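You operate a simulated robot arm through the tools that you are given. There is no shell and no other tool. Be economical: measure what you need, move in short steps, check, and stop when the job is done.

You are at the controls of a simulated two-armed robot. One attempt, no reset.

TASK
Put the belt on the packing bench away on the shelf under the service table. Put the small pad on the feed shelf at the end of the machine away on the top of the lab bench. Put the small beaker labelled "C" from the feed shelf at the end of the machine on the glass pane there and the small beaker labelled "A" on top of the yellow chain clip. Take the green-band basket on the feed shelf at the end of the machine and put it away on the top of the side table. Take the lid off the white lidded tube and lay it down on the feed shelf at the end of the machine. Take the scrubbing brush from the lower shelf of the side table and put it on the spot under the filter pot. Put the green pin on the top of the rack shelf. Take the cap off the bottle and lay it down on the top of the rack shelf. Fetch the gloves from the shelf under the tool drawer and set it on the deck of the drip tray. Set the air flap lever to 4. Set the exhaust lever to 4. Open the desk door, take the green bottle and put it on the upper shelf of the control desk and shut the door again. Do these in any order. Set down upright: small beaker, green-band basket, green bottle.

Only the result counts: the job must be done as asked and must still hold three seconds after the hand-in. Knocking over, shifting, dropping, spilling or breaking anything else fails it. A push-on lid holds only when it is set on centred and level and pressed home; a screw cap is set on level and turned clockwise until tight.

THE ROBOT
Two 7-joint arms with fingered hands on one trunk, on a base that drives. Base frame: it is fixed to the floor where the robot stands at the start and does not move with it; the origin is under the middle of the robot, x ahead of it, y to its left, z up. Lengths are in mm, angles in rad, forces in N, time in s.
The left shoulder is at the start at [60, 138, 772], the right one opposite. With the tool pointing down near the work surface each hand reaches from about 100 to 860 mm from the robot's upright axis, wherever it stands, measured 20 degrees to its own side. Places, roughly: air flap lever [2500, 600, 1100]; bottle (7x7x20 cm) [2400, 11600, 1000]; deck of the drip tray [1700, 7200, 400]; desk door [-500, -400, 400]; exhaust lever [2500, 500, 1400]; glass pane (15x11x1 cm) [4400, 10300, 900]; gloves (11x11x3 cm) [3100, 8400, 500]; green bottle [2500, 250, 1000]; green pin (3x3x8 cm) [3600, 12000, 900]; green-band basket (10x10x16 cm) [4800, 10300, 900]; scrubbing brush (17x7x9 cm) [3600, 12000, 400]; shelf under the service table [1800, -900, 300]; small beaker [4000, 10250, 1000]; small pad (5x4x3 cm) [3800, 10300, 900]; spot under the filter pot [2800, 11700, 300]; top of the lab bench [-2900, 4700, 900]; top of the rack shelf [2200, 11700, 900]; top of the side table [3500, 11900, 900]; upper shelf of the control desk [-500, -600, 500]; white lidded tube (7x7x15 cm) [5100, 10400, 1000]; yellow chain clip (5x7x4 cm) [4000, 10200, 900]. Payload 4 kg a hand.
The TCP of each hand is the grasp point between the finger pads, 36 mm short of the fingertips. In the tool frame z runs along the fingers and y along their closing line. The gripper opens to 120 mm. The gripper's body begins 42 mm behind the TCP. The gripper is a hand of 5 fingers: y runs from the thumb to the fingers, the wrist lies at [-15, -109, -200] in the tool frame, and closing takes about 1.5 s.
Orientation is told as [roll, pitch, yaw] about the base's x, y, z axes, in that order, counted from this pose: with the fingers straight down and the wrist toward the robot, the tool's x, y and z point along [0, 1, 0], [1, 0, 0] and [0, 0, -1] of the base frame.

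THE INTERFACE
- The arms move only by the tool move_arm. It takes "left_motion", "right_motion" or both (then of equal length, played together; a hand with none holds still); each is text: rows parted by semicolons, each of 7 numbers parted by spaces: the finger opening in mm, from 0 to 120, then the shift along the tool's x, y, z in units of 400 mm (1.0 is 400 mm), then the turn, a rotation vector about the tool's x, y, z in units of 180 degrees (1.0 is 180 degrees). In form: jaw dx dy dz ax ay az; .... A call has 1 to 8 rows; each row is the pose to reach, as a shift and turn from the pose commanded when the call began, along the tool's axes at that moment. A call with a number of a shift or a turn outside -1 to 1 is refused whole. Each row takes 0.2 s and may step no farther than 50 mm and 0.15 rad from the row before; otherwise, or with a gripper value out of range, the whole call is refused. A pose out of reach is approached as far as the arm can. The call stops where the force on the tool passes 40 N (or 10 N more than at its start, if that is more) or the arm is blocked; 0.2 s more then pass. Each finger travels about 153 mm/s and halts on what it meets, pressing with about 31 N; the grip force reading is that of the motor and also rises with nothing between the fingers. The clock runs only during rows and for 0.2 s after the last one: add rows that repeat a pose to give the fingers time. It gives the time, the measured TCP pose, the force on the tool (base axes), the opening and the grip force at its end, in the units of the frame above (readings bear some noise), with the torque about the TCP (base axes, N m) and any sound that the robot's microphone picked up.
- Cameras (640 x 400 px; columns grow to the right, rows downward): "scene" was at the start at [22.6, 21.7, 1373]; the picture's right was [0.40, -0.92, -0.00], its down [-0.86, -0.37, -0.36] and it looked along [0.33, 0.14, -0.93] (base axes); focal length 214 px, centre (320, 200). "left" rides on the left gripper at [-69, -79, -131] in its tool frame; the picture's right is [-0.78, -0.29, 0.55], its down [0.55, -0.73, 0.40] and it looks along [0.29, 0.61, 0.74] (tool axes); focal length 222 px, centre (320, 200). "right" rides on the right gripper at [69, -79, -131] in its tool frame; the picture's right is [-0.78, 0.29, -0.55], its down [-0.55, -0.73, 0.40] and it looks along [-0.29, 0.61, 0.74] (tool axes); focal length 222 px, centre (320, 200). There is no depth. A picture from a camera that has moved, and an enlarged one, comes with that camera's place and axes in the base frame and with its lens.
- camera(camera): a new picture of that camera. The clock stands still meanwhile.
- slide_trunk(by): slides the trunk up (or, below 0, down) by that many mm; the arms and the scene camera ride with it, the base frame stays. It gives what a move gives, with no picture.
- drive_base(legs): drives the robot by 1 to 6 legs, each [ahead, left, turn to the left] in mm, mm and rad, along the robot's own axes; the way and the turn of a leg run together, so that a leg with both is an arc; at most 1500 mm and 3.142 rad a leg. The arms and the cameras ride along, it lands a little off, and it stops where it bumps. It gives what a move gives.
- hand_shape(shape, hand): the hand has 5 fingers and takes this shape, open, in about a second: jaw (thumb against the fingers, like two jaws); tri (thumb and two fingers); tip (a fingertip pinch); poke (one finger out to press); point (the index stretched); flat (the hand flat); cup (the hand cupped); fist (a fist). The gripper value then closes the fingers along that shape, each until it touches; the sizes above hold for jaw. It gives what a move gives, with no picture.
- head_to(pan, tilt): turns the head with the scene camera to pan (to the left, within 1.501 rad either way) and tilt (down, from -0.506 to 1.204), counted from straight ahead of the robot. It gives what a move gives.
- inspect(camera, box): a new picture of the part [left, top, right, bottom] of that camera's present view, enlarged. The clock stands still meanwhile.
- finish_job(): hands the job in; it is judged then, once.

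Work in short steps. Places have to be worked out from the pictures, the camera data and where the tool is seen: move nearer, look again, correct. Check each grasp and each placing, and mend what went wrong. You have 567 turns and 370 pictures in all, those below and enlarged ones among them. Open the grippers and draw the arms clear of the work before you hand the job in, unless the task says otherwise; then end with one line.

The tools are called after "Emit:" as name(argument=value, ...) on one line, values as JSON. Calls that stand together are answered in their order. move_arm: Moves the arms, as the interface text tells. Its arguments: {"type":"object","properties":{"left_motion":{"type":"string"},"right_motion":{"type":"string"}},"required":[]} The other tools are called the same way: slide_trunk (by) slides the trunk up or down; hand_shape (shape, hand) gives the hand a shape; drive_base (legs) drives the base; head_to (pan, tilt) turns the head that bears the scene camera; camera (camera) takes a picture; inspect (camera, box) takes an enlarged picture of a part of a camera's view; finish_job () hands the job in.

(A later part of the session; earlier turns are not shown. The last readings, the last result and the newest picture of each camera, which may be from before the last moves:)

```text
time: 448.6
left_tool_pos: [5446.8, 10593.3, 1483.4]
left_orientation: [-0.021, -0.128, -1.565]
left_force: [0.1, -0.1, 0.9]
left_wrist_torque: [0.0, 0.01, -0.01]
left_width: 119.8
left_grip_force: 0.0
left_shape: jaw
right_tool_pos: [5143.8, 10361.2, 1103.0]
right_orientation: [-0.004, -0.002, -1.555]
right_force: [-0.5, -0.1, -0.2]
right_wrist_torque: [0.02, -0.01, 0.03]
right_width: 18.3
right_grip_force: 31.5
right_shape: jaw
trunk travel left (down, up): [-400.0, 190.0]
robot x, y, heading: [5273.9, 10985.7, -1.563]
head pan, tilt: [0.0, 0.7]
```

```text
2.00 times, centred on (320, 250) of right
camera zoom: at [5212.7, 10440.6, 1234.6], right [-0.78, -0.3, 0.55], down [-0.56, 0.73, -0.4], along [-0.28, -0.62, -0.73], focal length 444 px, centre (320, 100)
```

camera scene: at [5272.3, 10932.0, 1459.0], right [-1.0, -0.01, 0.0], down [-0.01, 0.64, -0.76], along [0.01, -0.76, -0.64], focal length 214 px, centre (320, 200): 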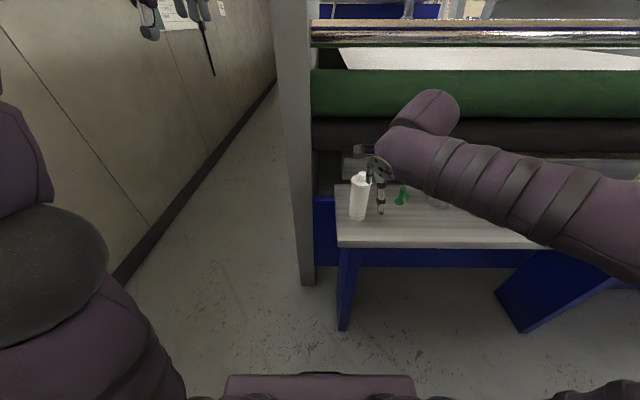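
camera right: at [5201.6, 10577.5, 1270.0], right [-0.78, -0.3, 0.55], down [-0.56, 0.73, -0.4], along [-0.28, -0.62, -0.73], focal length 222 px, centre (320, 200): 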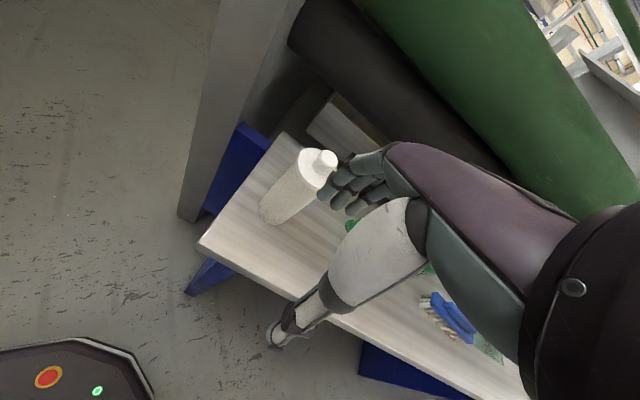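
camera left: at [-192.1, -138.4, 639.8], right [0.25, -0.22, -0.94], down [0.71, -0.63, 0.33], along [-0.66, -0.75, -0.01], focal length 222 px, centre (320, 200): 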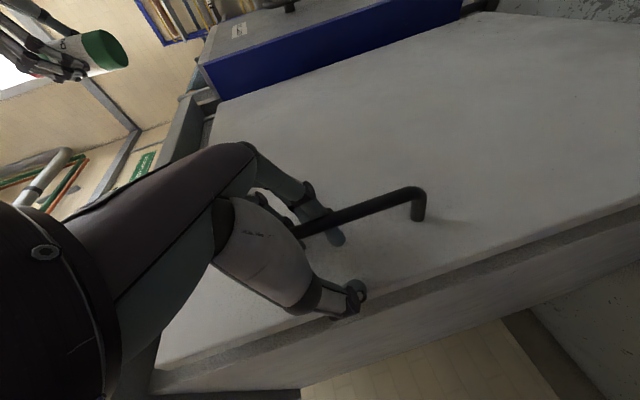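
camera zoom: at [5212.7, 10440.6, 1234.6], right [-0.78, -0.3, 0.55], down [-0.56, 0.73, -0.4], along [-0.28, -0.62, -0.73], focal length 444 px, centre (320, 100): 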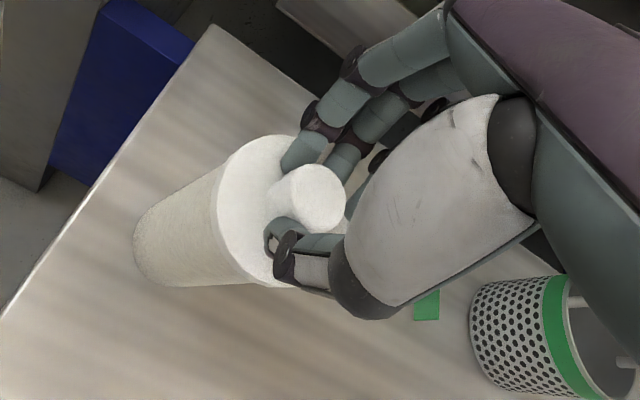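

Knob gripped. Pull straight up gently, 16 mm, and see whether the lid comes.

Emit:
move_arm(right_motion="10 0 0 -0.01 0 0 0; 10 0 0 -0.02 0 0 0; 10 0 0 -0.03 0 0 0; 10 0 0 -0.04 0 0 0")

Emit:
inspect(camera="right", box=[200, 150, 440, 350])

Emit:
inspect(camera="scene", box=[320, 140, 420, 230])

```text
time: 449.6
left_tool_pos: [5445.4, 10594.0, 1484.0]
left_orientation: [-0.023, -0.128, -1.567]
left_force: [0.0, -0.6, -0.8]
left_wrist_torque: [0.02, 0.0, -0.02]
left_width: 120.0
left_grip_force: 0.0
left_shape: jaw
right_tool_pos: [5143.5, 10361.2, 1118.6]
right_orientation: [-0.004, -0.002, -1.556]
right_force: [-0.1, 0.1, -0.6]
right_wrist_torque: [0.01, 0.02, 0.03]
right_width: 17.8
right_grip_force: 31.3
right_shape: jaw
trunk travel left (down, up): [-400.0, 190.0]
robot x, y, heading: [5273.7, 10991.2, -1.559]
head pan, tilt: [0.0, 0.7]
```

```text
2.00 times, centred on (320, 250) of right
camera zoom: at [5213.2, 10440.4, 1251.2], right [-0.78, -0.3, 0.55], down [-0.56, 0.73, -0.4], along [-0.28, -0.62, -0.74], focal length 444 px, centre (320, 100)
```

zoom: 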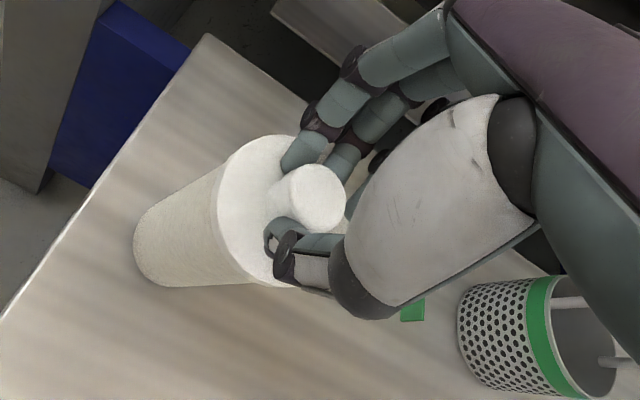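

```text
4.44 times, centred on (370, 185) of scene
camera zoom: at [5271.8, 10932.0, 1459.0], right [-1.0, -0.01, 0.0], down [-0.01, 0.64, -0.76], along [0.01, -0.76, -0.64], focal length 953 px, centre (98, 267)
```

zoom: 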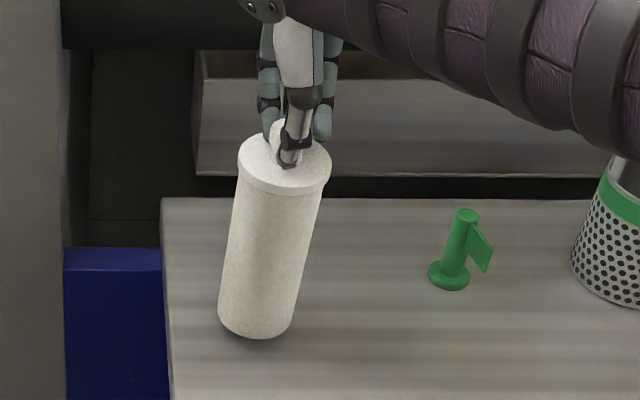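

The tube rises with its lid, so I need the second hand on the body. Set it back down, release the knob and raise the hand.

Emit:
move_arm(right_motion="10 0 0 0.02 0 0 0; 10 0 0 0.032 0 0 0; 10 0 0 0.037 0 0 0; 10 0 0 0.04 0 0 0")

Emit:
move_arm(right_motion="30 0 0 0 0 0 0; 60 0 0 0 0 0 0; 70 0 0 -0.05 0 0 0; 70 0 0 -0.15 0 0 0; 80 0 0 -0.27 0 0 0; 80 0 -0.1 -0.35 0 0 0; 80 0 -0.2 -0.42 0 0 0")

Emit:
inspect(camera="scene", box=[320, 140, 420, 230])

```text
time: 450.6
left_tool_pos: [5446.7, 10593.8, 1484.6]
left_orientation: [-0.023, -0.127, -1.567]
left_force: [0.8, 0.7, -0.5]
left_wrist_torque: [0.01, 0.0, 0.01]
left_width: 119.7
left_grip_force: 0.1
left_shape: jaw
right_tool_pos: [5144.2, 10359.9, 1103.2]
right_orientation: [-0.002, -0.001, -1.555]
right_force: [0.1, 0.0, -1.3]
right_wrist_torque: [0.03, -0.04, -0.03]
right_width: 17.9
right_grip_force: 31.0
right_shape: jaw
trunk travel left (down, up): [-400.0, 190.0]
robot x, y, heading: [5269.4, 10992.1, -1.56]
head pan, tilt: [0.0, 0.7]
```

```text
refused: row 6 steps farther than a row can; nothing moved
```

```text
4.44 times, centred on (370, 185) of scene
camera zoom: at [5271.7, 10931.9, 1459.0], right [-1.0, -0.01, 0.0], down [-0.01, 0.64, -0.76], along [0.01, -0.76, -0.64], focal length 953 px, centre (98, 267)
```

zoom: 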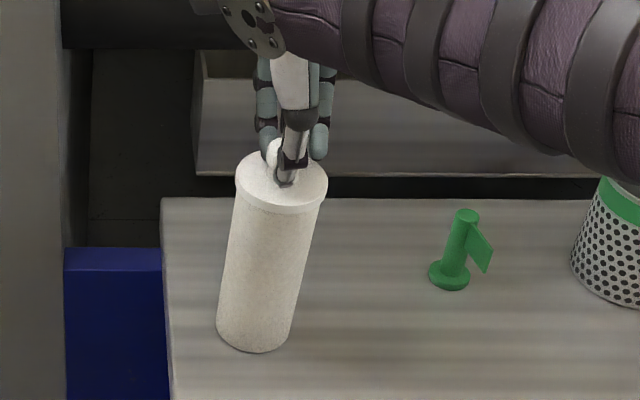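

It may not be fully down; lower in 2 mm steps until contact.

Emit:
move_arm(right_motion="10 0 0 0.006 0 0 0; 10 0 0 0.012 0 0 0; 10 0 0 0.018 0 0 0")

Emit:
inspect(camera="scene", box=[320, 140, 420, 230])

```text
time: 451.4
left_tool_pos: [5447.9, 10594.8, 1482.9]
left_orientation: [-0.024, -0.127, -1.566]
left_force: [1.2, 0.5, -0.2]
left_wrist_torque: [-0.02, 0.02, -0.03]
left_width: 120.0
left_grip_force: 0.1
left_shape: jaw
right_tool_pos: [5144.8, 10359.9, 1099.3]
right_orientation: [-0.003, -0.008, -1.555]
right_force: [0.8, -1.4, 13.6]
right_wrist_torque: [-0.26, 0.06, 0.04]
right_width: 19.1
right_grip_force: 31.4
right_shape: jaw
trunk travel left (down, up): [-400.0, 190.0]
robot x, y, heading: [5272.8, 10984.8, -1.558]
head pan, tilt: [0.0, 0.7]
```

```text
4.44 times, centred on (370, 185) of scene
camera zoom: at [5272.1, 10932.8, 1459.2], right [-1.0, -0.01, 0.0], down [-0.01, 0.64, -0.77], along [0.01, -0.77, -0.64], focal length 953 px, centre (98, 267)
```

zoom: 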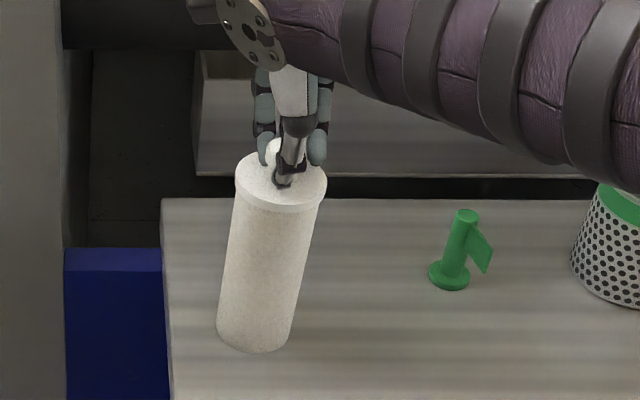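

It's standing. Release the knob and raise clear.

Emit:
move_arm(right_motion="30 0 0 -0.008 0 0 0; 60 0 0 -0.008 0 0 0; 70 0 0 -0.06 0 0 0; 70 0 0 -0.16 0 0 0; 80 0 0 -0.27 0 0 0; 80 0 -0.08 -0.33 0 0 0; 80 0 -0.17 -0.38 0 0 0; 80 0 -0.26 -0.43 0 0 0")

Emit:
inspect(camera="scene", box=[320, 140, 420, 230])

```text
time: 453.2
left_tool_pos: [5446.6, 10595.0, 1483.5]
left_orientation: [-0.022, -0.127, -1.564]
left_force: [-0.1, -0.1, 0.5]
left_wrist_torque: [-0.06, -0.01, -0.01]
left_width: 120.0
left_grip_force: 0.1
left_shape: jaw
right_tool_pos: [5143.2, 10466.6, 1269.3]
right_orientation: [-0.005, -0.002, -1.555]
right_force: [0.1, 0.0, 0.5]
right_wrist_torque: [-0.02, -0.02, 0.02]
right_width: 79.9
right_grip_force: 0.1
right_shape: jaw
trunk travel left (down, up): [-400.0, 190.0]
robot x, y, heading: [5271.0, 10983.8, -1.56]
head pan, tilt: [0.0, 0.7]
```

```text
4.44 times, centred on (370, 185) of scene
camera zoom: at [5271.6, 10932.9, 1459.0], right [-1.0, -0.01, 0.0], down [-0.01, 0.64, -0.77], along [0.01, -0.77, -0.64], focal length 953 px, centre (98, 267)
```

zoom: 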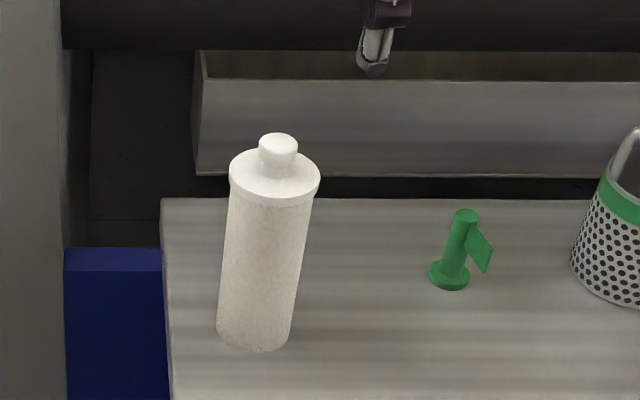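

The tube stands upright at ≈[5148, 10349]. Now I prepare the left hand for a sideways grip on its body: turn and lower it.

Emit:
drive_base(legs=[[0, -115, 0]])

Emit:
move_arm(left_motion="120 0.02 0 0.07 0 0 0.046; 120 0.04 0 0.14 0 0 0.092; 120 0.06 0 0.21 0 0 0.138; 120 0.08 0 0.28 0 0 0.184; 120 0.1 0 0.35 0 0 0.23; 120 0.12 0 0.42 0 0 0.276; 120 0.14 0 0.49 0 0 0.322; 120 0.16 0 0.56 0 0 0.368")

Emit:
move_arm(left_motion="120 0 0 0.05 0 0 0.044; 120 0 0 0.1 0 0 0.088; 120 0 0 0.15 0 0 0.132")

Emit:
move_arm(left_motion="120 0 0 0 0 0.043 0; 120 0 0 0 0 0.086 0; 120 0 0 0 0 0.129 0; 120 0 0 0 0 0.172 0; 120 0 0 0 0 0.215 0; 120 0 0 0 0 0.258 0; 120 0 0 0 0 0.301 0; 120 0 0 0 0 0.34 0")

Emit:
camera(camera="scene")

```text
time: 454.4
left_tool_pos: [5329.8, 10592.5, 1484.0]
left_orientation: [-0.019, -0.126, -1.566]
left_force: [-1.1, 0.2, -0.2]
left_wrist_torque: [0.01, -0.03, 0.04]
left_width: 120.0
left_grip_force: 0.1
left_shape: jaw
right_tool_pos: [5026.3, 10463.0, 1267.3]
right_orientation: [-0.002, -0.002, -1.553]
right_force: [-0.8, -0.3, 0.7]
right_wrist_torque: [0.02, -0.06, 0.0]
right_width: 79.7
right_grip_force: 0.0
right_shape: jaw
trunk travel left (down, up): [-400.0, 190.0]
robot x, y, heading: [5154.3, 10988.7, -1.561]
head pan, tilt: [0.0, 0.7]
```

```text
time: 456.2
left_tool_pos: [5392.2, 10563.8, 1257.7]
left_orientation: [0.107, -0.07, -2.73]
left_force: [-1.0, -0.2, -0.5]
left_wrist_torque: [-0.03, -0.03, -0.01]
left_width: 120.1
left_grip_force: 0.1
left_shape: jaw
right_tool_pos: [5028.6, 10462.8, 1268.6]
right_orientation: [-0.004, -0.002, -1.556]
right_force: [0.3, 0.4, 0.6]
right_wrist_torque: [-0.02, 0.0, -0.01]
right_width: 79.9
right_grip_force: 0.0
right_shape: jaw
trunk travel left (down, up): [-400.0, 190.0]
robot x, y, heading: [5155.9, 10986.0, -1.559]
head pan, tilt: [0.0, 0.7]
```

```text
time: 457.0
left_tool_pos: [5389.6, 10555.7, 1200.3]
left_orientation: [0.127, -0.022, -3.14]
left_force: [0.3, -0.1, -0.3]
left_wrist_torque: [0.03, 0.01, 0.0]
left_width: 120.0
left_grip_force: 0.2
left_shape: jaw
right_tool_pos: [5027.4, 10463.7, 1267.3]
right_orientation: [-0.004, -0.002, -1.553]
right_force: [1.1, 0.2, -0.3]
right_wrist_torque: [-0.03, 0.0, -0.01]
right_width: 79.7
right_grip_force: 0.0
right_shape: jaw
trunk travel left (down, up): [-400.0, 190.0]
robot x, y, heading: [5154.4, 10986.2, -1.558]
head pan, tilt: [0.0, 0.7]
```

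```text
time: 458.8
left_tool_pos: [5391.3, 10556.2, 1199.4]
left_orientation: [1.198, -0.022, -3.138]
left_force: [0.2, 0.7, 0.2]
left_wrist_torque: [0.02, 0.04, -0.01]
left_width: 120.1
left_grip_force: 0.1
left_shape: jaw
right_tool_pos: [5028.5, 10464.9, 1267.8]
right_orientation: [-0.004, -0.002, -1.555]
right_force: [-0.8, 0.0, -0.7]
right_wrist_torque: [-0.02, 0.01, -0.03]
right_width: 79.9
right_grip_force: 0.0
right_shape: jaw
trunk travel left (down, up): [-400.0, 190.0]
robot x, y, heading: [5156.9, 10987.8, -1.56]
head pan, tilt: [0.0, 0.7]
```

```text
202 pictures are left
camera scene: at [5157.2, 10931.0, 1459.0], right [-1.0, -0.01, 0.0], down [-0.01, 0.64, -0.77], along [0.01, -0.76, -0.64], focal length 214 px, centre (320, 200)
```

scene: 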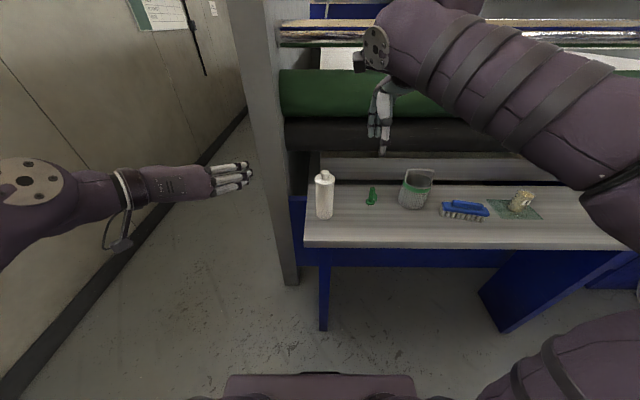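

Bring the left hand in front of the tube at pre-grasp.

Emit:
move_arm(left_motion="120 -0.053 0.085 0.057 0 0 0; 120 -0.106 0.17 0.114 0 0 0; 120 -0.159 0.255 0.171 0 0 0; 120 -0.212 0.34 0.228 0 0 0; 120 -0.265 0.425 0.285 0 0 0; 120 -0.318 0.51 0.342 0 0 0; 120 -0.368 0.595 0.399 0 0 0")

Emit:
camera(camera="left")

Emit:
inspect(camera="scene", box=[240, 140, 400, 260])

```text
time: 460.4
left_tool_pos: [5146.9, 10461.3, 1009.4]
left_orientation: [1.195, -0.022, -3.139]
left_force: [-1.0, 0.3, 0.8]
left_wrist_torque: [0.02, -0.01, 0.0]
left_width: 119.8
left_grip_force: 0.1
left_shape: jaw
right_tool_pos: [5028.8, 10463.0, 1268.3]
right_orientation: [-0.002, 0.001, -1.556]
right_force: [0.1, -0.3, 1.9]
right_wrist_torque: [0.03, 0.01, -0.03]
right_width: 79.9
right_grip_force: 0.1
right_shape: jaw
trunk travel left (down, up): [-400.0, 190.0]
robot x, y, heading: [5154.4, 10985.3, -1.556]
head pan, tilt: [0.0, 0.7]
```

```text
201 pictures are left
camera left: at [5226.5, 10608.8, 991.8], right [0.27, -0.22, -0.94], down [0.74, -0.57, 0.35], along [-0.61, -0.79, 0.01], focal length 222 px, centre (320, 200)
```

left: 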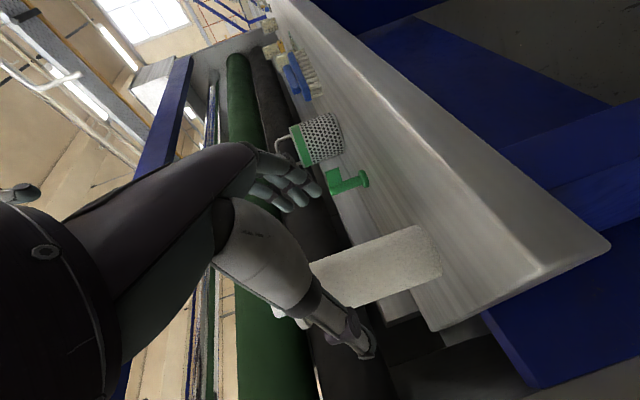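

```text
3.33 times, centred on (320, 200) of scene
camera zoom: at [5156.2, 10930.1, 1458.9], right [-1.0, -0.01, 0.0], down [-0.01, 0.64, -0.76], along [0.01, -0.76, -0.64], focal length 715 px, centre (320, 200)
```

zoom: 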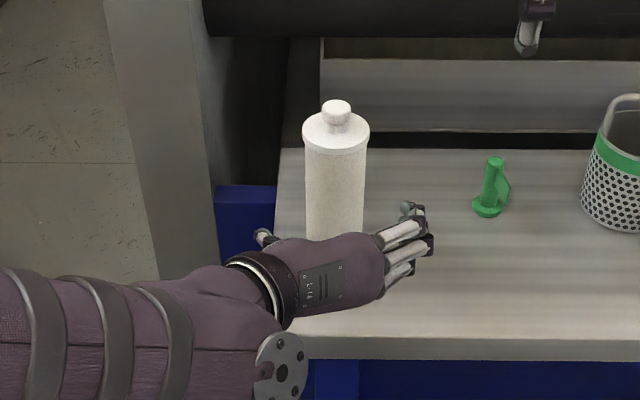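

Well aligned. Advance 108 mm and close on the body.

Emit:
move_arm(left_motion="120 0 0 0.1 0 0 0; 120 0 0 0.2 0 0 0; 120 0 0 0.27 0 0 0; 90 0 0 0.27 0 0 0; 70 0 0 0.27 0 0 0; 60 0 0 0.27 0 0 0; 60 0 0 0.27 0 0 0")

Emit:
inspect(camera="scene", box=[240, 140, 400, 260])

```text
time: 462.0
left_tool_pos: [5147.0, 10361.5, 970.0]
left_orientation: [1.198, -0.024, -3.141]
left_force: [0.5, 0.2, 0.9]
left_wrist_torque: [-0.03, 0.01, 0.03]
left_width: 60.5
left_grip_force: 0.1
left_shape: jaw
right_tool_pos: [5027.9, 10464.2, 1268.6]
right_orientation: [-0.003, -0.002, -1.554]
right_force: [-0.4, 0.4, 0.3]
right_wrist_torque: [-0.03, -0.02, 0.03]
right_width: 80.0
right_grip_force: 0.2
right_shape: jaw
trunk travel left (down, up): [-400.0, 190.0]
robot x, y, heading: [5154.8, 10985.9, -1.561]
head pan, tilt: [0.0, 0.7]
```

```text
3.33 times, centred on (320, 200) of scene
camera zoom: at [5156.8, 10930.8, 1459.0], right [-1.0, -0.01, 0.0], down [-0.01, 0.64, -0.76], along [0.01, -0.76, -0.64], focal length 715 px, centre (320, 200)
```

zoom: 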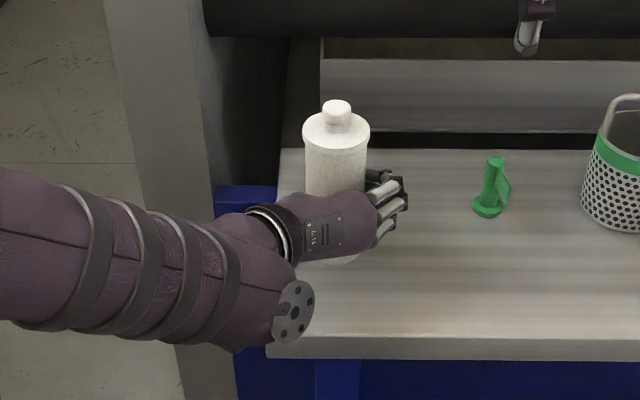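

No contact yet at 60 mm; close further.

Emit:
move_arm(left_motion="50 0 0 0 0 0 0; 40 0 0 0 0 0 0; 40 0 0 0 0 0 0; 40 0 0 0 0 0 0")

Emit:
inspect(camera="scene", box=[240, 140, 400, 260])

```text
time: 463.0
left_tool_pos: [5146.4, 10360.8, 970.8]
left_orientation: [1.196, -0.023, -3.14]
left_force: [0.3, -0.1, 1.8]
left_wrist_torque: [-0.01, -0.14, 0.0]
left_width: 49.1
left_grip_force: 30.9
left_shape: jaw
right_tool_pos: [5027.8, 10463.3, 1267.9]
right_orientation: [-0.004, -0.003, -1.556]
right_force: [0.1, -0.5, 0.0]
right_wrist_torque: [-0.03, 0.02, -0.01]
right_width: 79.6
right_grip_force: 0.1
right_shape: jaw
trunk travel left (down, up): [-400.0, 190.0]
robot x, y, heading: [5154.8, 10986.6, -1.56]
head pan, tilt: [0.0, 0.7]
```

```text
3.33 times, centred on (320, 200) of scene
camera zoom: at [5156.9, 10930.8, 1459.0], right [-1.0, -0.01, 0.0], down [-0.01, 0.64, -0.76], along [0.01, -0.76, -0.64], focal length 715 px, centre (320, 200)
```

zoom: 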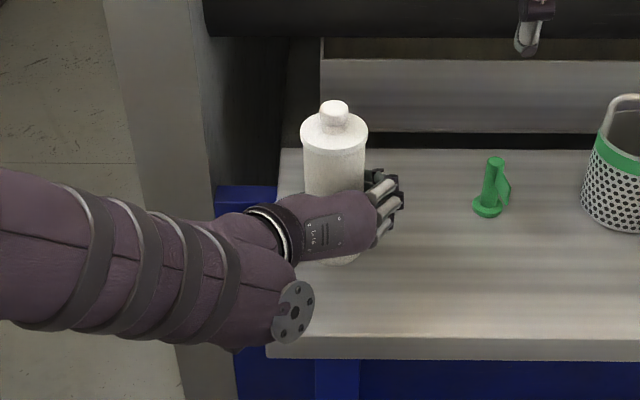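

Body is held. Bring the right hand over the knob.

Emit:
move_arm(right_motion="60 0.08 0.02 0.02 0 0 0; 60 0.16 0.08 0.05 0 0 0; 60 0.23 0.15 0.1 0 0 0; 60 0.3 0.21 0.17 0 0 0; 60 0.3 0.26 0.25 0 0 0")

Emit:
inspect(camera="right", box=[200, 150, 440, 350])

Emit:
inspect(camera="scene", box=[260, 120, 380, 210])

```text
time: 464.2
left_tool_pos: [5146.9, 10361.6, 970.5]
left_orientation: [1.196, -0.022, -3.141]
left_force: [0.5, 0.1, 2.4]
left_wrist_torque: [-0.07, -0.08, 0.0]
left_width: 49.1
left_grip_force: 31.6
left_shape: jaw
right_tool_pos: [5149.5, 10360.4, 1166.9]
right_orientation: [-0.001, 0.0, -1.554]
right_force: [-0.1, -0.4, 0.1]
right_wrist_torque: [0.02, 0.0, -0.01]
right_width: 60.2
right_grip_force: 0.1
right_shape: jaw
trunk travel left (down, up): [-400.0, 190.0]
robot x, y, heading: [5158.4, 10986.5, -1.556]
head pan, tilt: [0.0, 0.7]
```

```text
2.00 times, centred on (320, 250) of right
camera zoom: at [5218.3, 10440.5, 1299.6], right [-0.78, -0.3, 0.55], down [-0.56, 0.73, -0.4], along [-0.28, -0.62, -0.73], focal length 444 px, centre (320, 100)
```

zoom: 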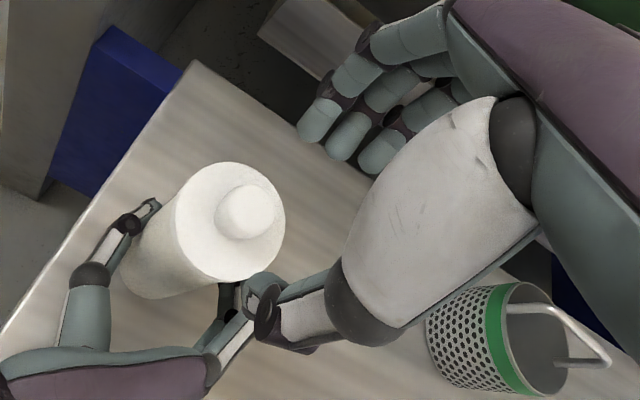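

```text
4.44 times, centred on (320, 165) of scene
camera zoom: at [5156.8, 10930.7, 1459.0], right [-1.0, -0.01, 0.0], down [-0.01, 0.64, -0.76], along [0.01, -0.76, -0.64], focal length 953 px, centre (320, 356)
```

zoom: 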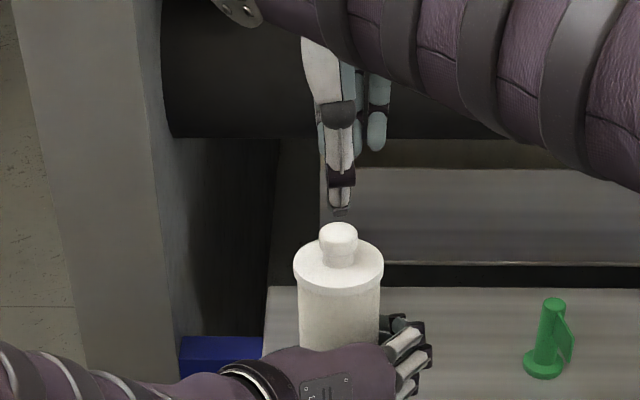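

Lower onto the knob and grip it.

Emit:
move_arm(right_motion="60 0.003 0.015 0.06 0 0 0; 60 0.003 0.015 0.12 0 0 0; 60 0.003 0.015 0.16 0 0 0; 30 0.003 0.015 0.16 0 0 0; 10 0.003 0.015 0.16 0 0 0; 10 0.003 0.015 0.16 0 0 0; 10 0.003 0.015 0.16 0 0 0")

Emit:
move_arm(right_motion="10 0 0 -0.012 0 0 0; 10 0 0 -0.024 0 0 0; 10 0 0 -0.036 0 0 0; 10 0 0 -0.05 0 0 0")

Emit:
inspect(camera="scene", box=[260, 120, 380, 210])

```text
time: 465.8
left_tool_pos: [5146.9, 10360.9, 970.9]
left_orientation: [1.196, -0.023, -3.139]
left_force: [-0.1, -0.7, 2.3]
left_wrist_torque: [-0.01, -0.06, -0.01]
left_width: 48.7
left_grip_force: 30.4
left_shape: jaw
right_tool_pos: [5150.0, 10355.6, 1105.3]
right_orientation: [-0.003, -0.003, -1.554]
right_force: [1.0, -1.1, -0.6]
right_wrist_torque: [-0.02, 0.0, 0.02]
right_width: 18.4
right_grip_force: 31.5
right_shape: jaw
trunk travel left (down, up): [-400.0, 190.0]
robot x, y, heading: [5153.0, 10988.7, -1.562]
head pan, tilt: [0.0, 0.7]
heard: snap
```

```text
time: 466.8
left_tool_pos: [5146.2, 10360.8, 971.6]
left_orientation: [1.197, -0.022, -3.141]
left_force: [0.2, -0.3, 2.6]
left_wrist_torque: [-0.03, -0.13, 0.05]
left_width: 48.8
left_grip_force: 30.9
left_shape: jaw
right_tool_pos: [5149.9, 10354.9, 1123.0]
right_orientation: [-0.004, -0.001, -1.554]
right_force: [-0.1, -0.5, -0.5]
right_wrist_torque: [-0.02, 0.01, 0.0]
right_width: 18.0
right_grip_force: 31.0
right_shape: jaw
trunk travel left (down, up): [-400.0, 190.0]
robot x, y, heading: [5157.4, 10986.5, -1.559]
head pan, tilt: [0.0, 0.7]
```

```text
4.44 times, centred on (320, 165) of scene
camera zoom: at [5156.8, 10931.0, 1459.0], right [-1.0, -0.01, 0.0], down [-0.01, 0.64, -0.77], along [0.01, -0.76, -0.64], focal length 953 px, centre (320, 356)
```

zoom: 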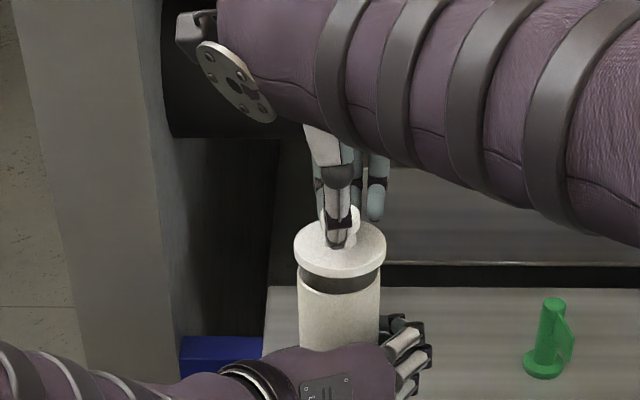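

The lid snapped off and lifts. Raise it, release the body with the left hand and withdraw that hand.

Emit:
move_arm(right_motion="10 0 0 -0.1 0 0 0; 10 0 0 -0.2 0 0 0; 10 0 0 -0.28 0 0 0")

Emit:
move_arm(left_motion="60 0 0 0 0 0 0; 80 0 0 0 0 0 0; 100 0 0 0 0 0 0; 120 0 0 0 0 0 0; 120 0 0 -0.1 0 0 0; 120 0 0 -0.2 0 0 0; 120 0.05 0 -0.3 0 0 0; 120 0.1 -0.05 -0.4 0 0 0")

Emit:
camera(camera="scene")

```text
time: 467.6
left_tool_pos: [5147.7, 10361.6, 971.6]
left_orientation: [1.195, -0.023, -3.139]
left_force: [-0.1, -1.1, 2.8]
left_wrist_torque: [-0.01, -0.13, -0.01]
left_width: 48.8
left_grip_force: 31.2
left_shape: jaw
right_tool_pos: [5151.9, 10355.5, 1236.9]
right_orientation: [-0.003, -0.002, -1.555]
right_force: [0.0, 0.3, 0.1]
right_wrist_torque: [0.0, 0.04, 0.02]
right_width: 18.3
right_grip_force: 31.3
right_shape: jaw
trunk travel left (down, up): [-400.0, 190.0]
robot x, y, heading: [5155.8, 10987.4, -1.558]
head pan, tilt: [0.0, 0.7]
```

```text
time: 469.4
left_tool_pos: [5170.3, 10496.8, 1065.7]
left_orientation: [1.198, -0.024, -3.141]
left_force: [-0.3, 0.2, 0.1]
left_wrist_torque: [0.0, 0.04, 0.04]
left_width: 119.9
left_grip_force: 0.1
left_shape: jaw
right_tool_pos: [5153.3, 10355.2, 1234.6]
right_orientation: [-0.004, -0.001, -1.554]
right_force: [0.6, -0.1, 0.1]
right_wrist_torque: [-0.01, -0.01, 0.02]
right_width: 18.1
right_grip_force: 31.0
right_shape: jaw
trunk travel left (down, up): [-400.0, 190.0]
robot x, y, heading: [5153.6, 10985.6, -1.559]
head pan, tilt: [0.0, 0.7]
```

```text
194 pictures are left
camera scene: at [5157.4, 10931.7, 1459.0], right [-1.0, -0.01, 0.0], down [-0.01, 0.64, -0.77], along [0.01, -0.77, -0.64], focal length 214 px, centre (320, 200)
```

scene: 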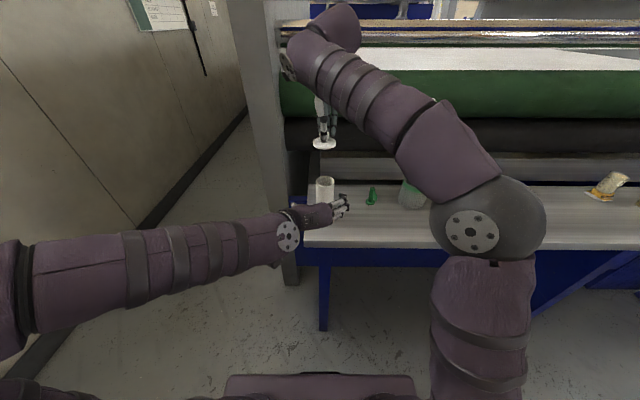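

Move the left hand away to the left, and the lid over the free spot at x≈5062, y≈10375.

Emit:
move_arm(left_motion="120 0.05 -0.1 -0.05 0 0 0; 120 0.1 -0.2 -0.1 0 0 0; 120 0.15 -0.3 -0.12 0 0 0; 120 0.2 -0.4 -0.14 0 0 0; 120 0.25 -0.5 -0.16 0 0 0", right_motion="10 0 0 0 0 0 0; 10 -0.06 -0.01 0 0 0 0; 10 -0.12 -0.02 0 0 0 0; 10 -0.18 -0.035 0 0 0 0; 10 -0.228 -0.05 0 0 0 0")

Emit:
move_arm(right_motion="10 0 0 0.1 0 0 0; 10 0 0 0.2 0 0 0; 10 0 0 0.3 0 0 0; 10 0 0 0.4 0 0 0; 10 0 0 0.5 0 0 0; 10 0 0 0.6 0 0 0")

Emit:
camera(camera="right")

Emit:
inspect(camera="scene", box=[260, 140, 420, 240])

```text
time: 470.6
left_tool_pos: [5372.8, 10518.7, 1178.3]
left_orientation: [1.195, -0.021, -3.14]
left_force: [-0.8, 0.4, -0.1]
left_wrist_torque: [-0.01, 0.02, -0.03]
left_width: 119.5
left_grip_force: 0.1
left_shape: jaw
right_tool_pos: [5058.3, 10374.9, 1234.4]
right_orientation: [-0.005, -0.001, -1.556]
right_force: [0.3, -0.1, -1.0]
right_wrist_torque: [0.0, 0.03, 0.03]
right_width: 18.1
right_grip_force: 30.8
right_shape: jaw
trunk travel left (down, up): [-400.0, 190.0]
robot x, y, heading: [5154.8, 10991.6, -1.559]
head pan, tilt: [0.0, 0.7]
```

```text
time: 472.0
left_tool_pos: [5372.1, 10517.8, 1177.2]
left_orientation: [1.194, -0.023, -3.14]
left_force: [-0.3, -0.1, -0.2]
left_wrist_torque: [0.02, -0.07, -0.01]
left_width: 119.9
left_grip_force: 0.1
left_shape: jaw
right_tool_pos: [5057.5, 10373.4, 996.2]
right_orientation: [-0.003, -0.001, -1.555]
right_force: [0.8, -0.2, -1.4]
right_wrist_torque: [0.02, 0.0, -0.02]
right_width: 18.1
right_grip_force: 31.0
right_shape: jaw
trunk travel left (down, up): [-400.0, 190.0]
robot x, y, heading: [5156.3, 10985.3, -1.556]
head pan, tilt: [0.0, 0.7]
```

```text
193 pictures are left
camera right: at [5126.8, 10453.2, 1127.0], right [-0.78, -0.3, 0.55], down [-0.56, 0.73, -0.4], along [-0.28, -0.62, -0.74], focal length 222 px, centre (320, 200)
```

right: 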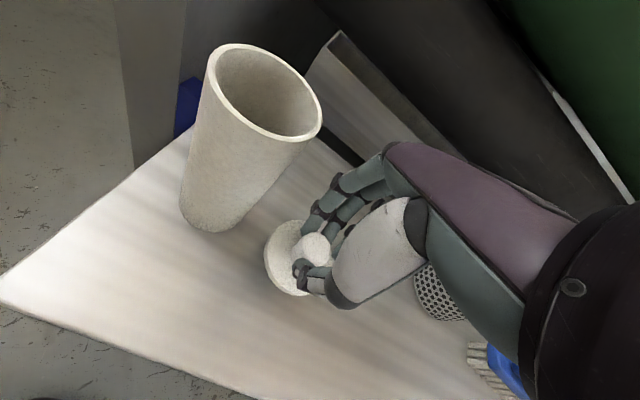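

```text
4.00 times, centred on (340, 190) of scene
camera zoom: at [5156.9, 10930.5, 1459.0], right [-1.0, -0.01, 0.0], down [-0.01, 0.64, -0.76], along [0.01, -0.76, -0.64], focal length 858 px, centre (240, 240)
```

zoom: 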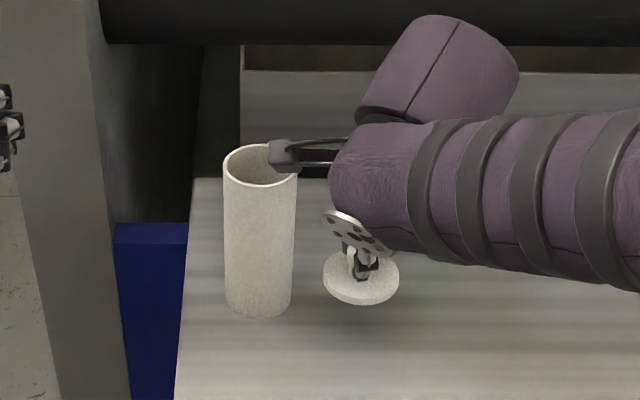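

Lower the lid onto the shelf in small steps.

Emit:
move_arm(right_motion="10 0 0 0.02 0 0 0; 10 0 0 0.04 0 0 0; 10 0 0 0.06 0 0 0; 10 0 0 0.08 0 0 0; 10 0 0 0.1 0 0 0; 10 0 0 0.12 0 0 0")

```text
time: 473.4
left_tool_pos: [5371.5, 10520.2, 1179.1]
left_orientation: [1.195, -0.021, -3.139]
left_force: [0.6, 0.4, 0.1]
left_wrist_torque: [0.0, 0.0, -0.02]
left_width: 120.0
left_grip_force: 0.0
left_shape: jaw
right_tool_pos: [5059.3, 10375.1, 950.7]
right_orientation: [-0.002, -0.009, -1.556]
right_force: [-1.5, 1.3, 15.0]
right_wrist_torque: [0.04, 0.07, -0.04]
right_width: 18.7
right_grip_force: 30.8
right_shape: jaw
trunk travel left (down, up): [-400.0, 190.0]
robot x, y, heading: [5156.0, 10986.2, -1.561]
head pan, tilt: [0.0, 0.7]
```

Contact. Release and raise.

Emit:
move_arm(right_motion="30 0 0 -0.005 0 0 0; 60 0 0 -0.005 0 0 0; 80 0 0 -0.005 0 0 0; 80 0 0 -0.1 0 0 0; 80 0 0 -0.2 0 0 0; 80 0 0 -0.3 0 0 0; 80 0 0 -0.42 0 0 0")

Emit:
camera(camera="right")

```text
time: 475.0
left_tool_pos: [5372.7, 10518.8, 1178.4]
left_orientation: [1.195, -0.024, -3.14]
left_force: [-0.2, 0.2, -0.4]
left_wrist_torque: [0.0, 0.05, 0.04]
left_width: 119.9
left_grip_force: 0.0
left_shape: jaw
right_tool_pos: [5058.4, 10375.6, 1117.3]
right_orientation: [-0.005, 0.001, -1.554]
right_force: [0.3, 1.2, 0.4]
right_wrist_torque: [0.01, -0.02, -0.02]
right_width: 79.9
right_grip_force: 0.0
right_shape: jaw
trunk travel left (down, up): [-400.0, 190.0]
robot x, y, heading: [5157.5, 10986.3, -1.566]
head pan, tilt: [0.0, 0.7]
```

```text
191 pictures are left
camera right: at [5127.6, 10454.8, 1248.6], right [-0.78, -0.3, 0.55], down [-0.56, 0.73, -0.4], along [-0.28, -0.62, -0.74], focal length 222 px, centre (320, 200)
```

right: 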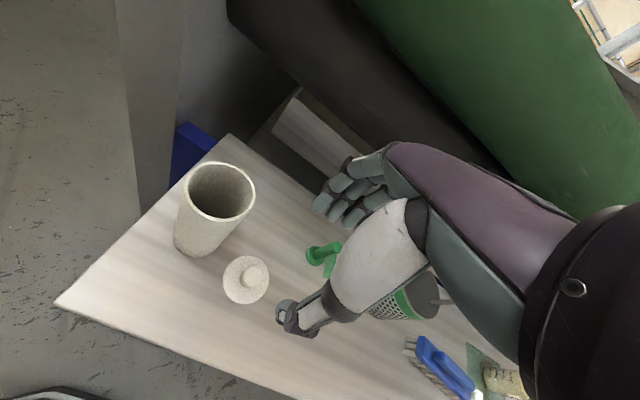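

The lid lies on the shelf. Next the green-band basket near [4798, 10295]. I raise the right hand and move over to look at its handle.

Emit:
move_arm(right_motion="80 0 -0.08 -0.08 0 0 0; 100 0 -0.16 -0.16 0 0 0; 120 0 -0.24 -0.22 0 0 0")

Emit:
drive_base(legs=[[0, -250, 0]])

Emit:
camera(camera="right")

Emit:
inspect(camera="scene", box=[280, 120, 440, 240])

```text
time: 475.8
left_tool_pos: [5371.3, 10518.5, 1178.5]
left_orientation: [1.196, -0.02, -3.14]
left_force: [0.4, -0.2, 0.5]
left_wrist_torque: [0.02, -0.01, 0.01]
left_width: 119.8
left_grip_force: 0.1
left_shape: jaw
right_tool_pos: [5058.6, 10472.3, 1203.8]
right_orientation: [-0.003, -0.002, -1.555]
right_force: [0.0, 0.7, 0.3]
right_wrist_torque: [0.01, -0.01, -0.01]
right_width: 119.7
right_grip_force: 0.0
right_shape: jaw
trunk travel left (down, up): [-400.0, 190.0]
robot x, y, heading: [5154.0, 10985.8, -1.559]
head pan, tilt: [0.0, 0.7]
```

```text
time: 477.7
left_tool_pos: [5119.7, 10516.2, 1179.0]
left_orientation: [1.195, -0.021, -3.14]
left_force: [-0.4, 1.3, -0.4]
left_wrist_torque: [-0.02, 0.0, 0.02]
left_width: 119.7
left_grip_force: 0.0
left_shape: jaw
right_tool_pos: [4804.9, 10467.4, 1203.2]
right_orientation: [-0.002, -0.002, -1.556]
right_force: [-0.3, -0.3, 0.5]
right_wrist_torque: [0.03, -0.03, 0.04]
right_width: 119.7
right_grip_force: 0.1
right_shape: jaw
trunk travel left (down, up): [-400.0, 190.0]
robot x, y, heading: [4905.6, 10983.6, -1.559]
head pan, tilt: [0.0, 0.7]
```

```text
190 pictures are left
camera right: at [4873.8, 10548.3, 1335.4], right [-0.78, -0.3, 0.55], down [-0.56, 0.73, -0.4], along [-0.28, -0.62, -0.74], focal length 222 px, centre (320, 200)
```

right: 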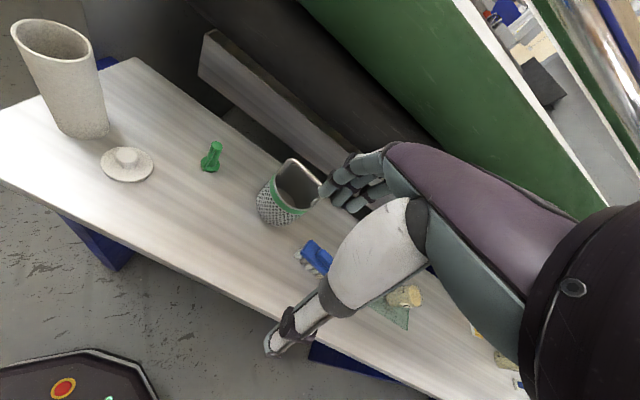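

```text
3.33 times, centred on (360, 180) of scene
camera zoom: at [4903.6, 10928.1, 1459.0], right [-1.0, -0.01, 0.0], down [-0.01, 0.64, -0.76], along [0.01, -0.76, -0.64], focal length 715 px, centre (187, 267)
```

zoom: 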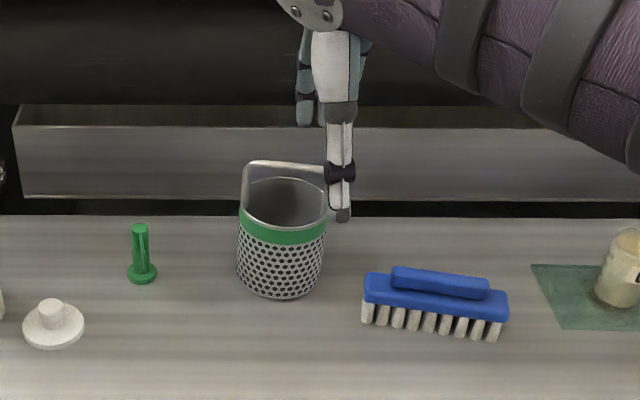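

The handle's bar runs along x at ≈[4810, 10287, 1057]. Move over it and descend with a narrow opening.

Emit:
move_arm(right_motion="90 0.006 0.1 0 0 0 0; 60 0.012 0.2 0 0 0 0; 60 0.012 0.3 0 0 0 0; 60 0.012 0.4 0 0 0 0; 60 0.012 0.45 0.05 0 0 0; 60 0.012 0.45 0.15 0 0 0")

Emit:
inspect(camera="right", box=[200, 150, 440, 350])

Emit:
inspect(camera="scene", box=[280, 120, 440, 240])

```text
time: 479.1
left_tool_pos: [5119.0, 10515.6, 1178.1]
left_orientation: [1.195, -0.023, -3.14]
left_force: [-0.2, 0.1, 0.1]
left_wrist_torque: [-0.02, -0.01, 0.02]
left_width: 119.8
left_grip_force: 0.1
left_shape: jaw
right_tool_pos: [4813.7, 10287.8, 1145.1]
right_orientation: [-0.002, -0.001, -1.555]
right_force: [0.5, -0.2, 1.1]
right_wrist_torque: [-0.01, 0.03, 0.03]
right_width: 60.2
right_grip_force: 0.0
right_shape: jaw
trunk travel left (down, up): [-400.0, 190.0]
robot x, y, heading: [4904.9, 10980.5, -1.565]
head pan, tilt: [0.0, 0.7]
```

```text
2.00 times, centred on (320, 250) of right
camera zoom: at [4881.7, 10367.2, 1276.4], right [-0.78, -0.3, 0.55], down [-0.56, 0.73, -0.4], along [-0.28, -0.62, -0.73], focal length 444 px, centre (320, 100)
```

zoom: 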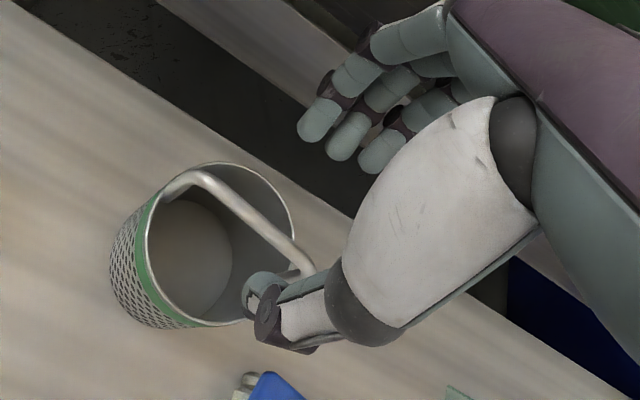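

```text
3.33 times, centred on (360, 180) of scene
camera zoom: at [4904.5, 10927.9, 1459.0], right [-1.0, -0.01, 0.0], down [-0.01, 0.64, -0.76], along [0.01, -0.76, -0.64], focal length 715 px, centre (187, 267)
```

zoom: 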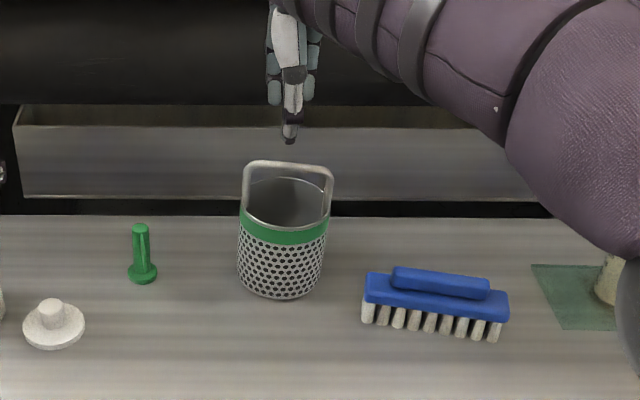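

Adjust by 9 mm, descend to TCP≈1062 and close on the bar.

Emit:
move_arm(right_motion="60 -0.022 0.01 0.08 0 0 0; 60 -0.022 0.01 0.16 0 0 0; 60 -0.022 0.01 0.207 0 0 0; 30 -0.022 0.01 0.207 0 0 0; 0 -0.022 0.01 0.207 0 0 0; 0 -0.022 0.01 0.207 0 0 0; 0 -0.022 0.01 0.207 0 0 0")

Emit:
move_arm(right_motion="0 0 0 -0.05 0 0 0; 0 0 0 -0.12 0 0 0; 0 0 0 -0.2 0 0 0")

Emit:
camera(camera="right")

Emit:
inspect(camera="scene", box=[280, 120, 440, 240])

```text
time: 480.7
left_tool_pos: [5119.0, 10515.5, 1178.5]
left_orientation: [1.194, -0.023, -3.139]
left_force: [-0.5, 0.7, 0.8]
left_wrist_torque: [-0.01, 0.0, 0.03]
left_width: 119.9
left_grip_force: 0.1
left_shape: jaw
right_tool_pos: [4804.3, 10283.5, 1062.6]
right_orientation: [-0.004, 0.0, -1.556]
right_force: [-0.3, -0.2, -0.1]
right_wrist_torque: [0.02, 0.03, -0.01]
right_width: 0.0
right_grip_force: 30.7
right_shape: jaw
trunk travel left (down, up): [-400.0, 190.0]
robot x, y, heading: [4904.5, 10980.3, -1.558]
head pan, tilt: [0.0, 0.7]
```

```text
time: 481.5
left_tool_pos: [5119.9, 10515.3, 1177.6]
left_orientation: [1.194, -0.023, -3.14]
left_force: [0.9, 0.1, -0.3]
left_wrist_torque: [0.0, 0.03, 0.02]
left_width: 119.5
left_grip_force: 0.0
left_shape: jaw
right_tool_pos: [4803.9, 10285.0, 1140.6]
right_orientation: [-0.003, 0.0, -1.556]
right_force: [0.0, -0.7, -2.8]
right_wrist_torque: [-0.01, -0.01, -0.05]
right_width: 0.0
right_grip_force: 31.0
right_shape: jaw
trunk travel left (down, up): [-400.0, 190.0]
robot x, y, heading: [4904.4, 10982.7, -1.566]
head pan, tilt: [0.0, 0.7]
```

```text
186 pictures are left
camera right: at [4873.4, 10364.0, 1272.7], right [-0.78, -0.3, 0.55], down [-0.56, 0.73, -0.4], along [-0.28, -0.62, -0.74], focal length 222 px, centre (320, 200)
```

right: 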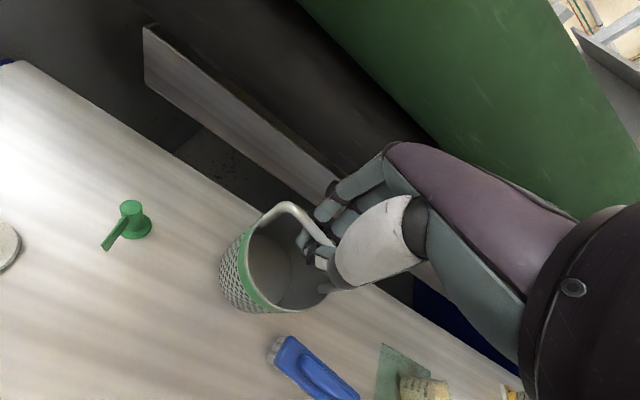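

```text
3.33 times, centred on (360, 180) of scene
camera zoom: at [4904.6, 10927.9, 1458.9], right [-1.0, -0.01, 0.0], down [-0.01, 0.64, -0.76], along [0.01, -0.76, -0.64], focal length 715 px, centre (187, 267)
```

zoom: 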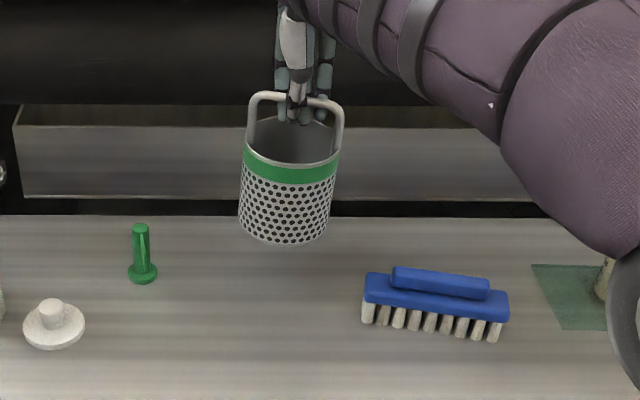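

The basket hangs from the hand. I draw it in, back away from the shelf, and turn around here where there is room.

Emit:
move_arm(right_motion="0 0 -0.05 -0.1 0 0 0; 0 0 -0.15 -0.16 0 0 0; 0 0 -0.26 -0.2 0 0 0; 0 0 -0.37 -0.2 0 0 0; 0 0 -0.48 -0.2 0 0 0; 0 0 -0.58 -0.2 0 0 0")

Emit:
drive_base(legs=[[-250, 0, 0], [0, 0, 1.57]])

Emit:
head_to(pan=0.8, tilt=0.4)

Emit:
camera(camera="scene")

```text
time: 482.9
left_tool_pos: [5120.7, 10515.9, 1178.6]
left_orientation: [1.196, -0.018, -3.139]
left_force: [-0.3, 0.3, 0.3]
left_wrist_torque: [-0.01, -0.01, -0.02]
left_width: 120.1
left_grip_force: 0.1
left_shape: jaw
right_tool_pos: [4801.5, 10516.6, 1220.3]
right_orientation: [-0.003, -0.003, -1.556]
right_force: [0.4, 0.1, -1.7]
right_wrist_torque: [0.06, 0.03, -0.02]
right_width: 0.0
right_grip_force: 31.4
right_shape: jaw
trunk travel left (down, up): [-400.0, 190.0]
robot x, y, heading: [4905.2, 10984.8, -1.561]
head pan, tilt: [0.0, 0.7]
```

```text
time: 488.5
left_tool_pos: [5369.3, 11446.9, 1177.6]
left_orientation: [1.195, -0.021, -1.577]
left_force: [-0.3, 0.1, 0.1]
left_wrist_torque: [0.02, 0.01, -0.02]
left_width: 119.6
left_grip_force: 0.0
left_shape: jaw
right_tool_pos: [5366.4, 11130.5, 1219.6]
right_orientation: [-0.004, -0.001, 0.007]
right_force: [0.8, 0.1, -2.7]
right_wrist_torque: [0.0, 0.05, 0.01]
right_width: 0.1
right_grip_force: 31.1
right_shape: jaw
trunk travel left (down, up): [-400.0, 190.0]
robot x, y, heading: [4900.4, 11235.3, -0.005]
head pan, tilt: [0.0, 0.7]
```

```text
time: 489.6
left_tool_pos: [5369.8, 11448.5, 1177.5]
left_orientation: [1.193, -0.023, -1.578]
left_force: [-0.6, -0.1, 0.9]
left_wrist_torque: [0.01, 0.0, 0.02]
left_width: 119.5
left_grip_force: 0.0
left_shape: jaw
right_tool_pos: [5365.8, 11130.7, 1219.5]
right_orientation: [-0.003, -0.001, 0.006]
right_force: [0.8, -0.2, -2.5]
right_wrist_torque: [0.0, 0.03, -0.02]
right_width: 0.1
right_grip_force: 31.6
right_shape: jaw
trunk travel left (down, up): [-400.0, 190.0]
robot x, y, heading: [4902.9, 11239.3, 0.001]
head pan, tilt: [0.799, 0.4]
```

```text
184 pictures are left
camera scene: at [4935.9, 11301.5, 1485.8], right [0.72, -0.7, 0.0], down [-0.27, -0.28, -0.92], along [0.64, 0.66, -0.39], focal length 214 px, centre (320, 200)
```

scene: 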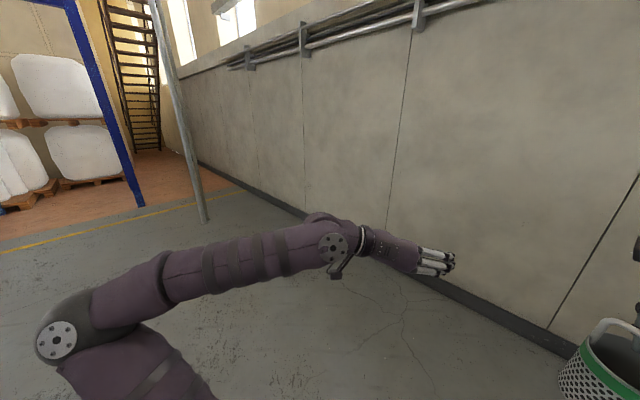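

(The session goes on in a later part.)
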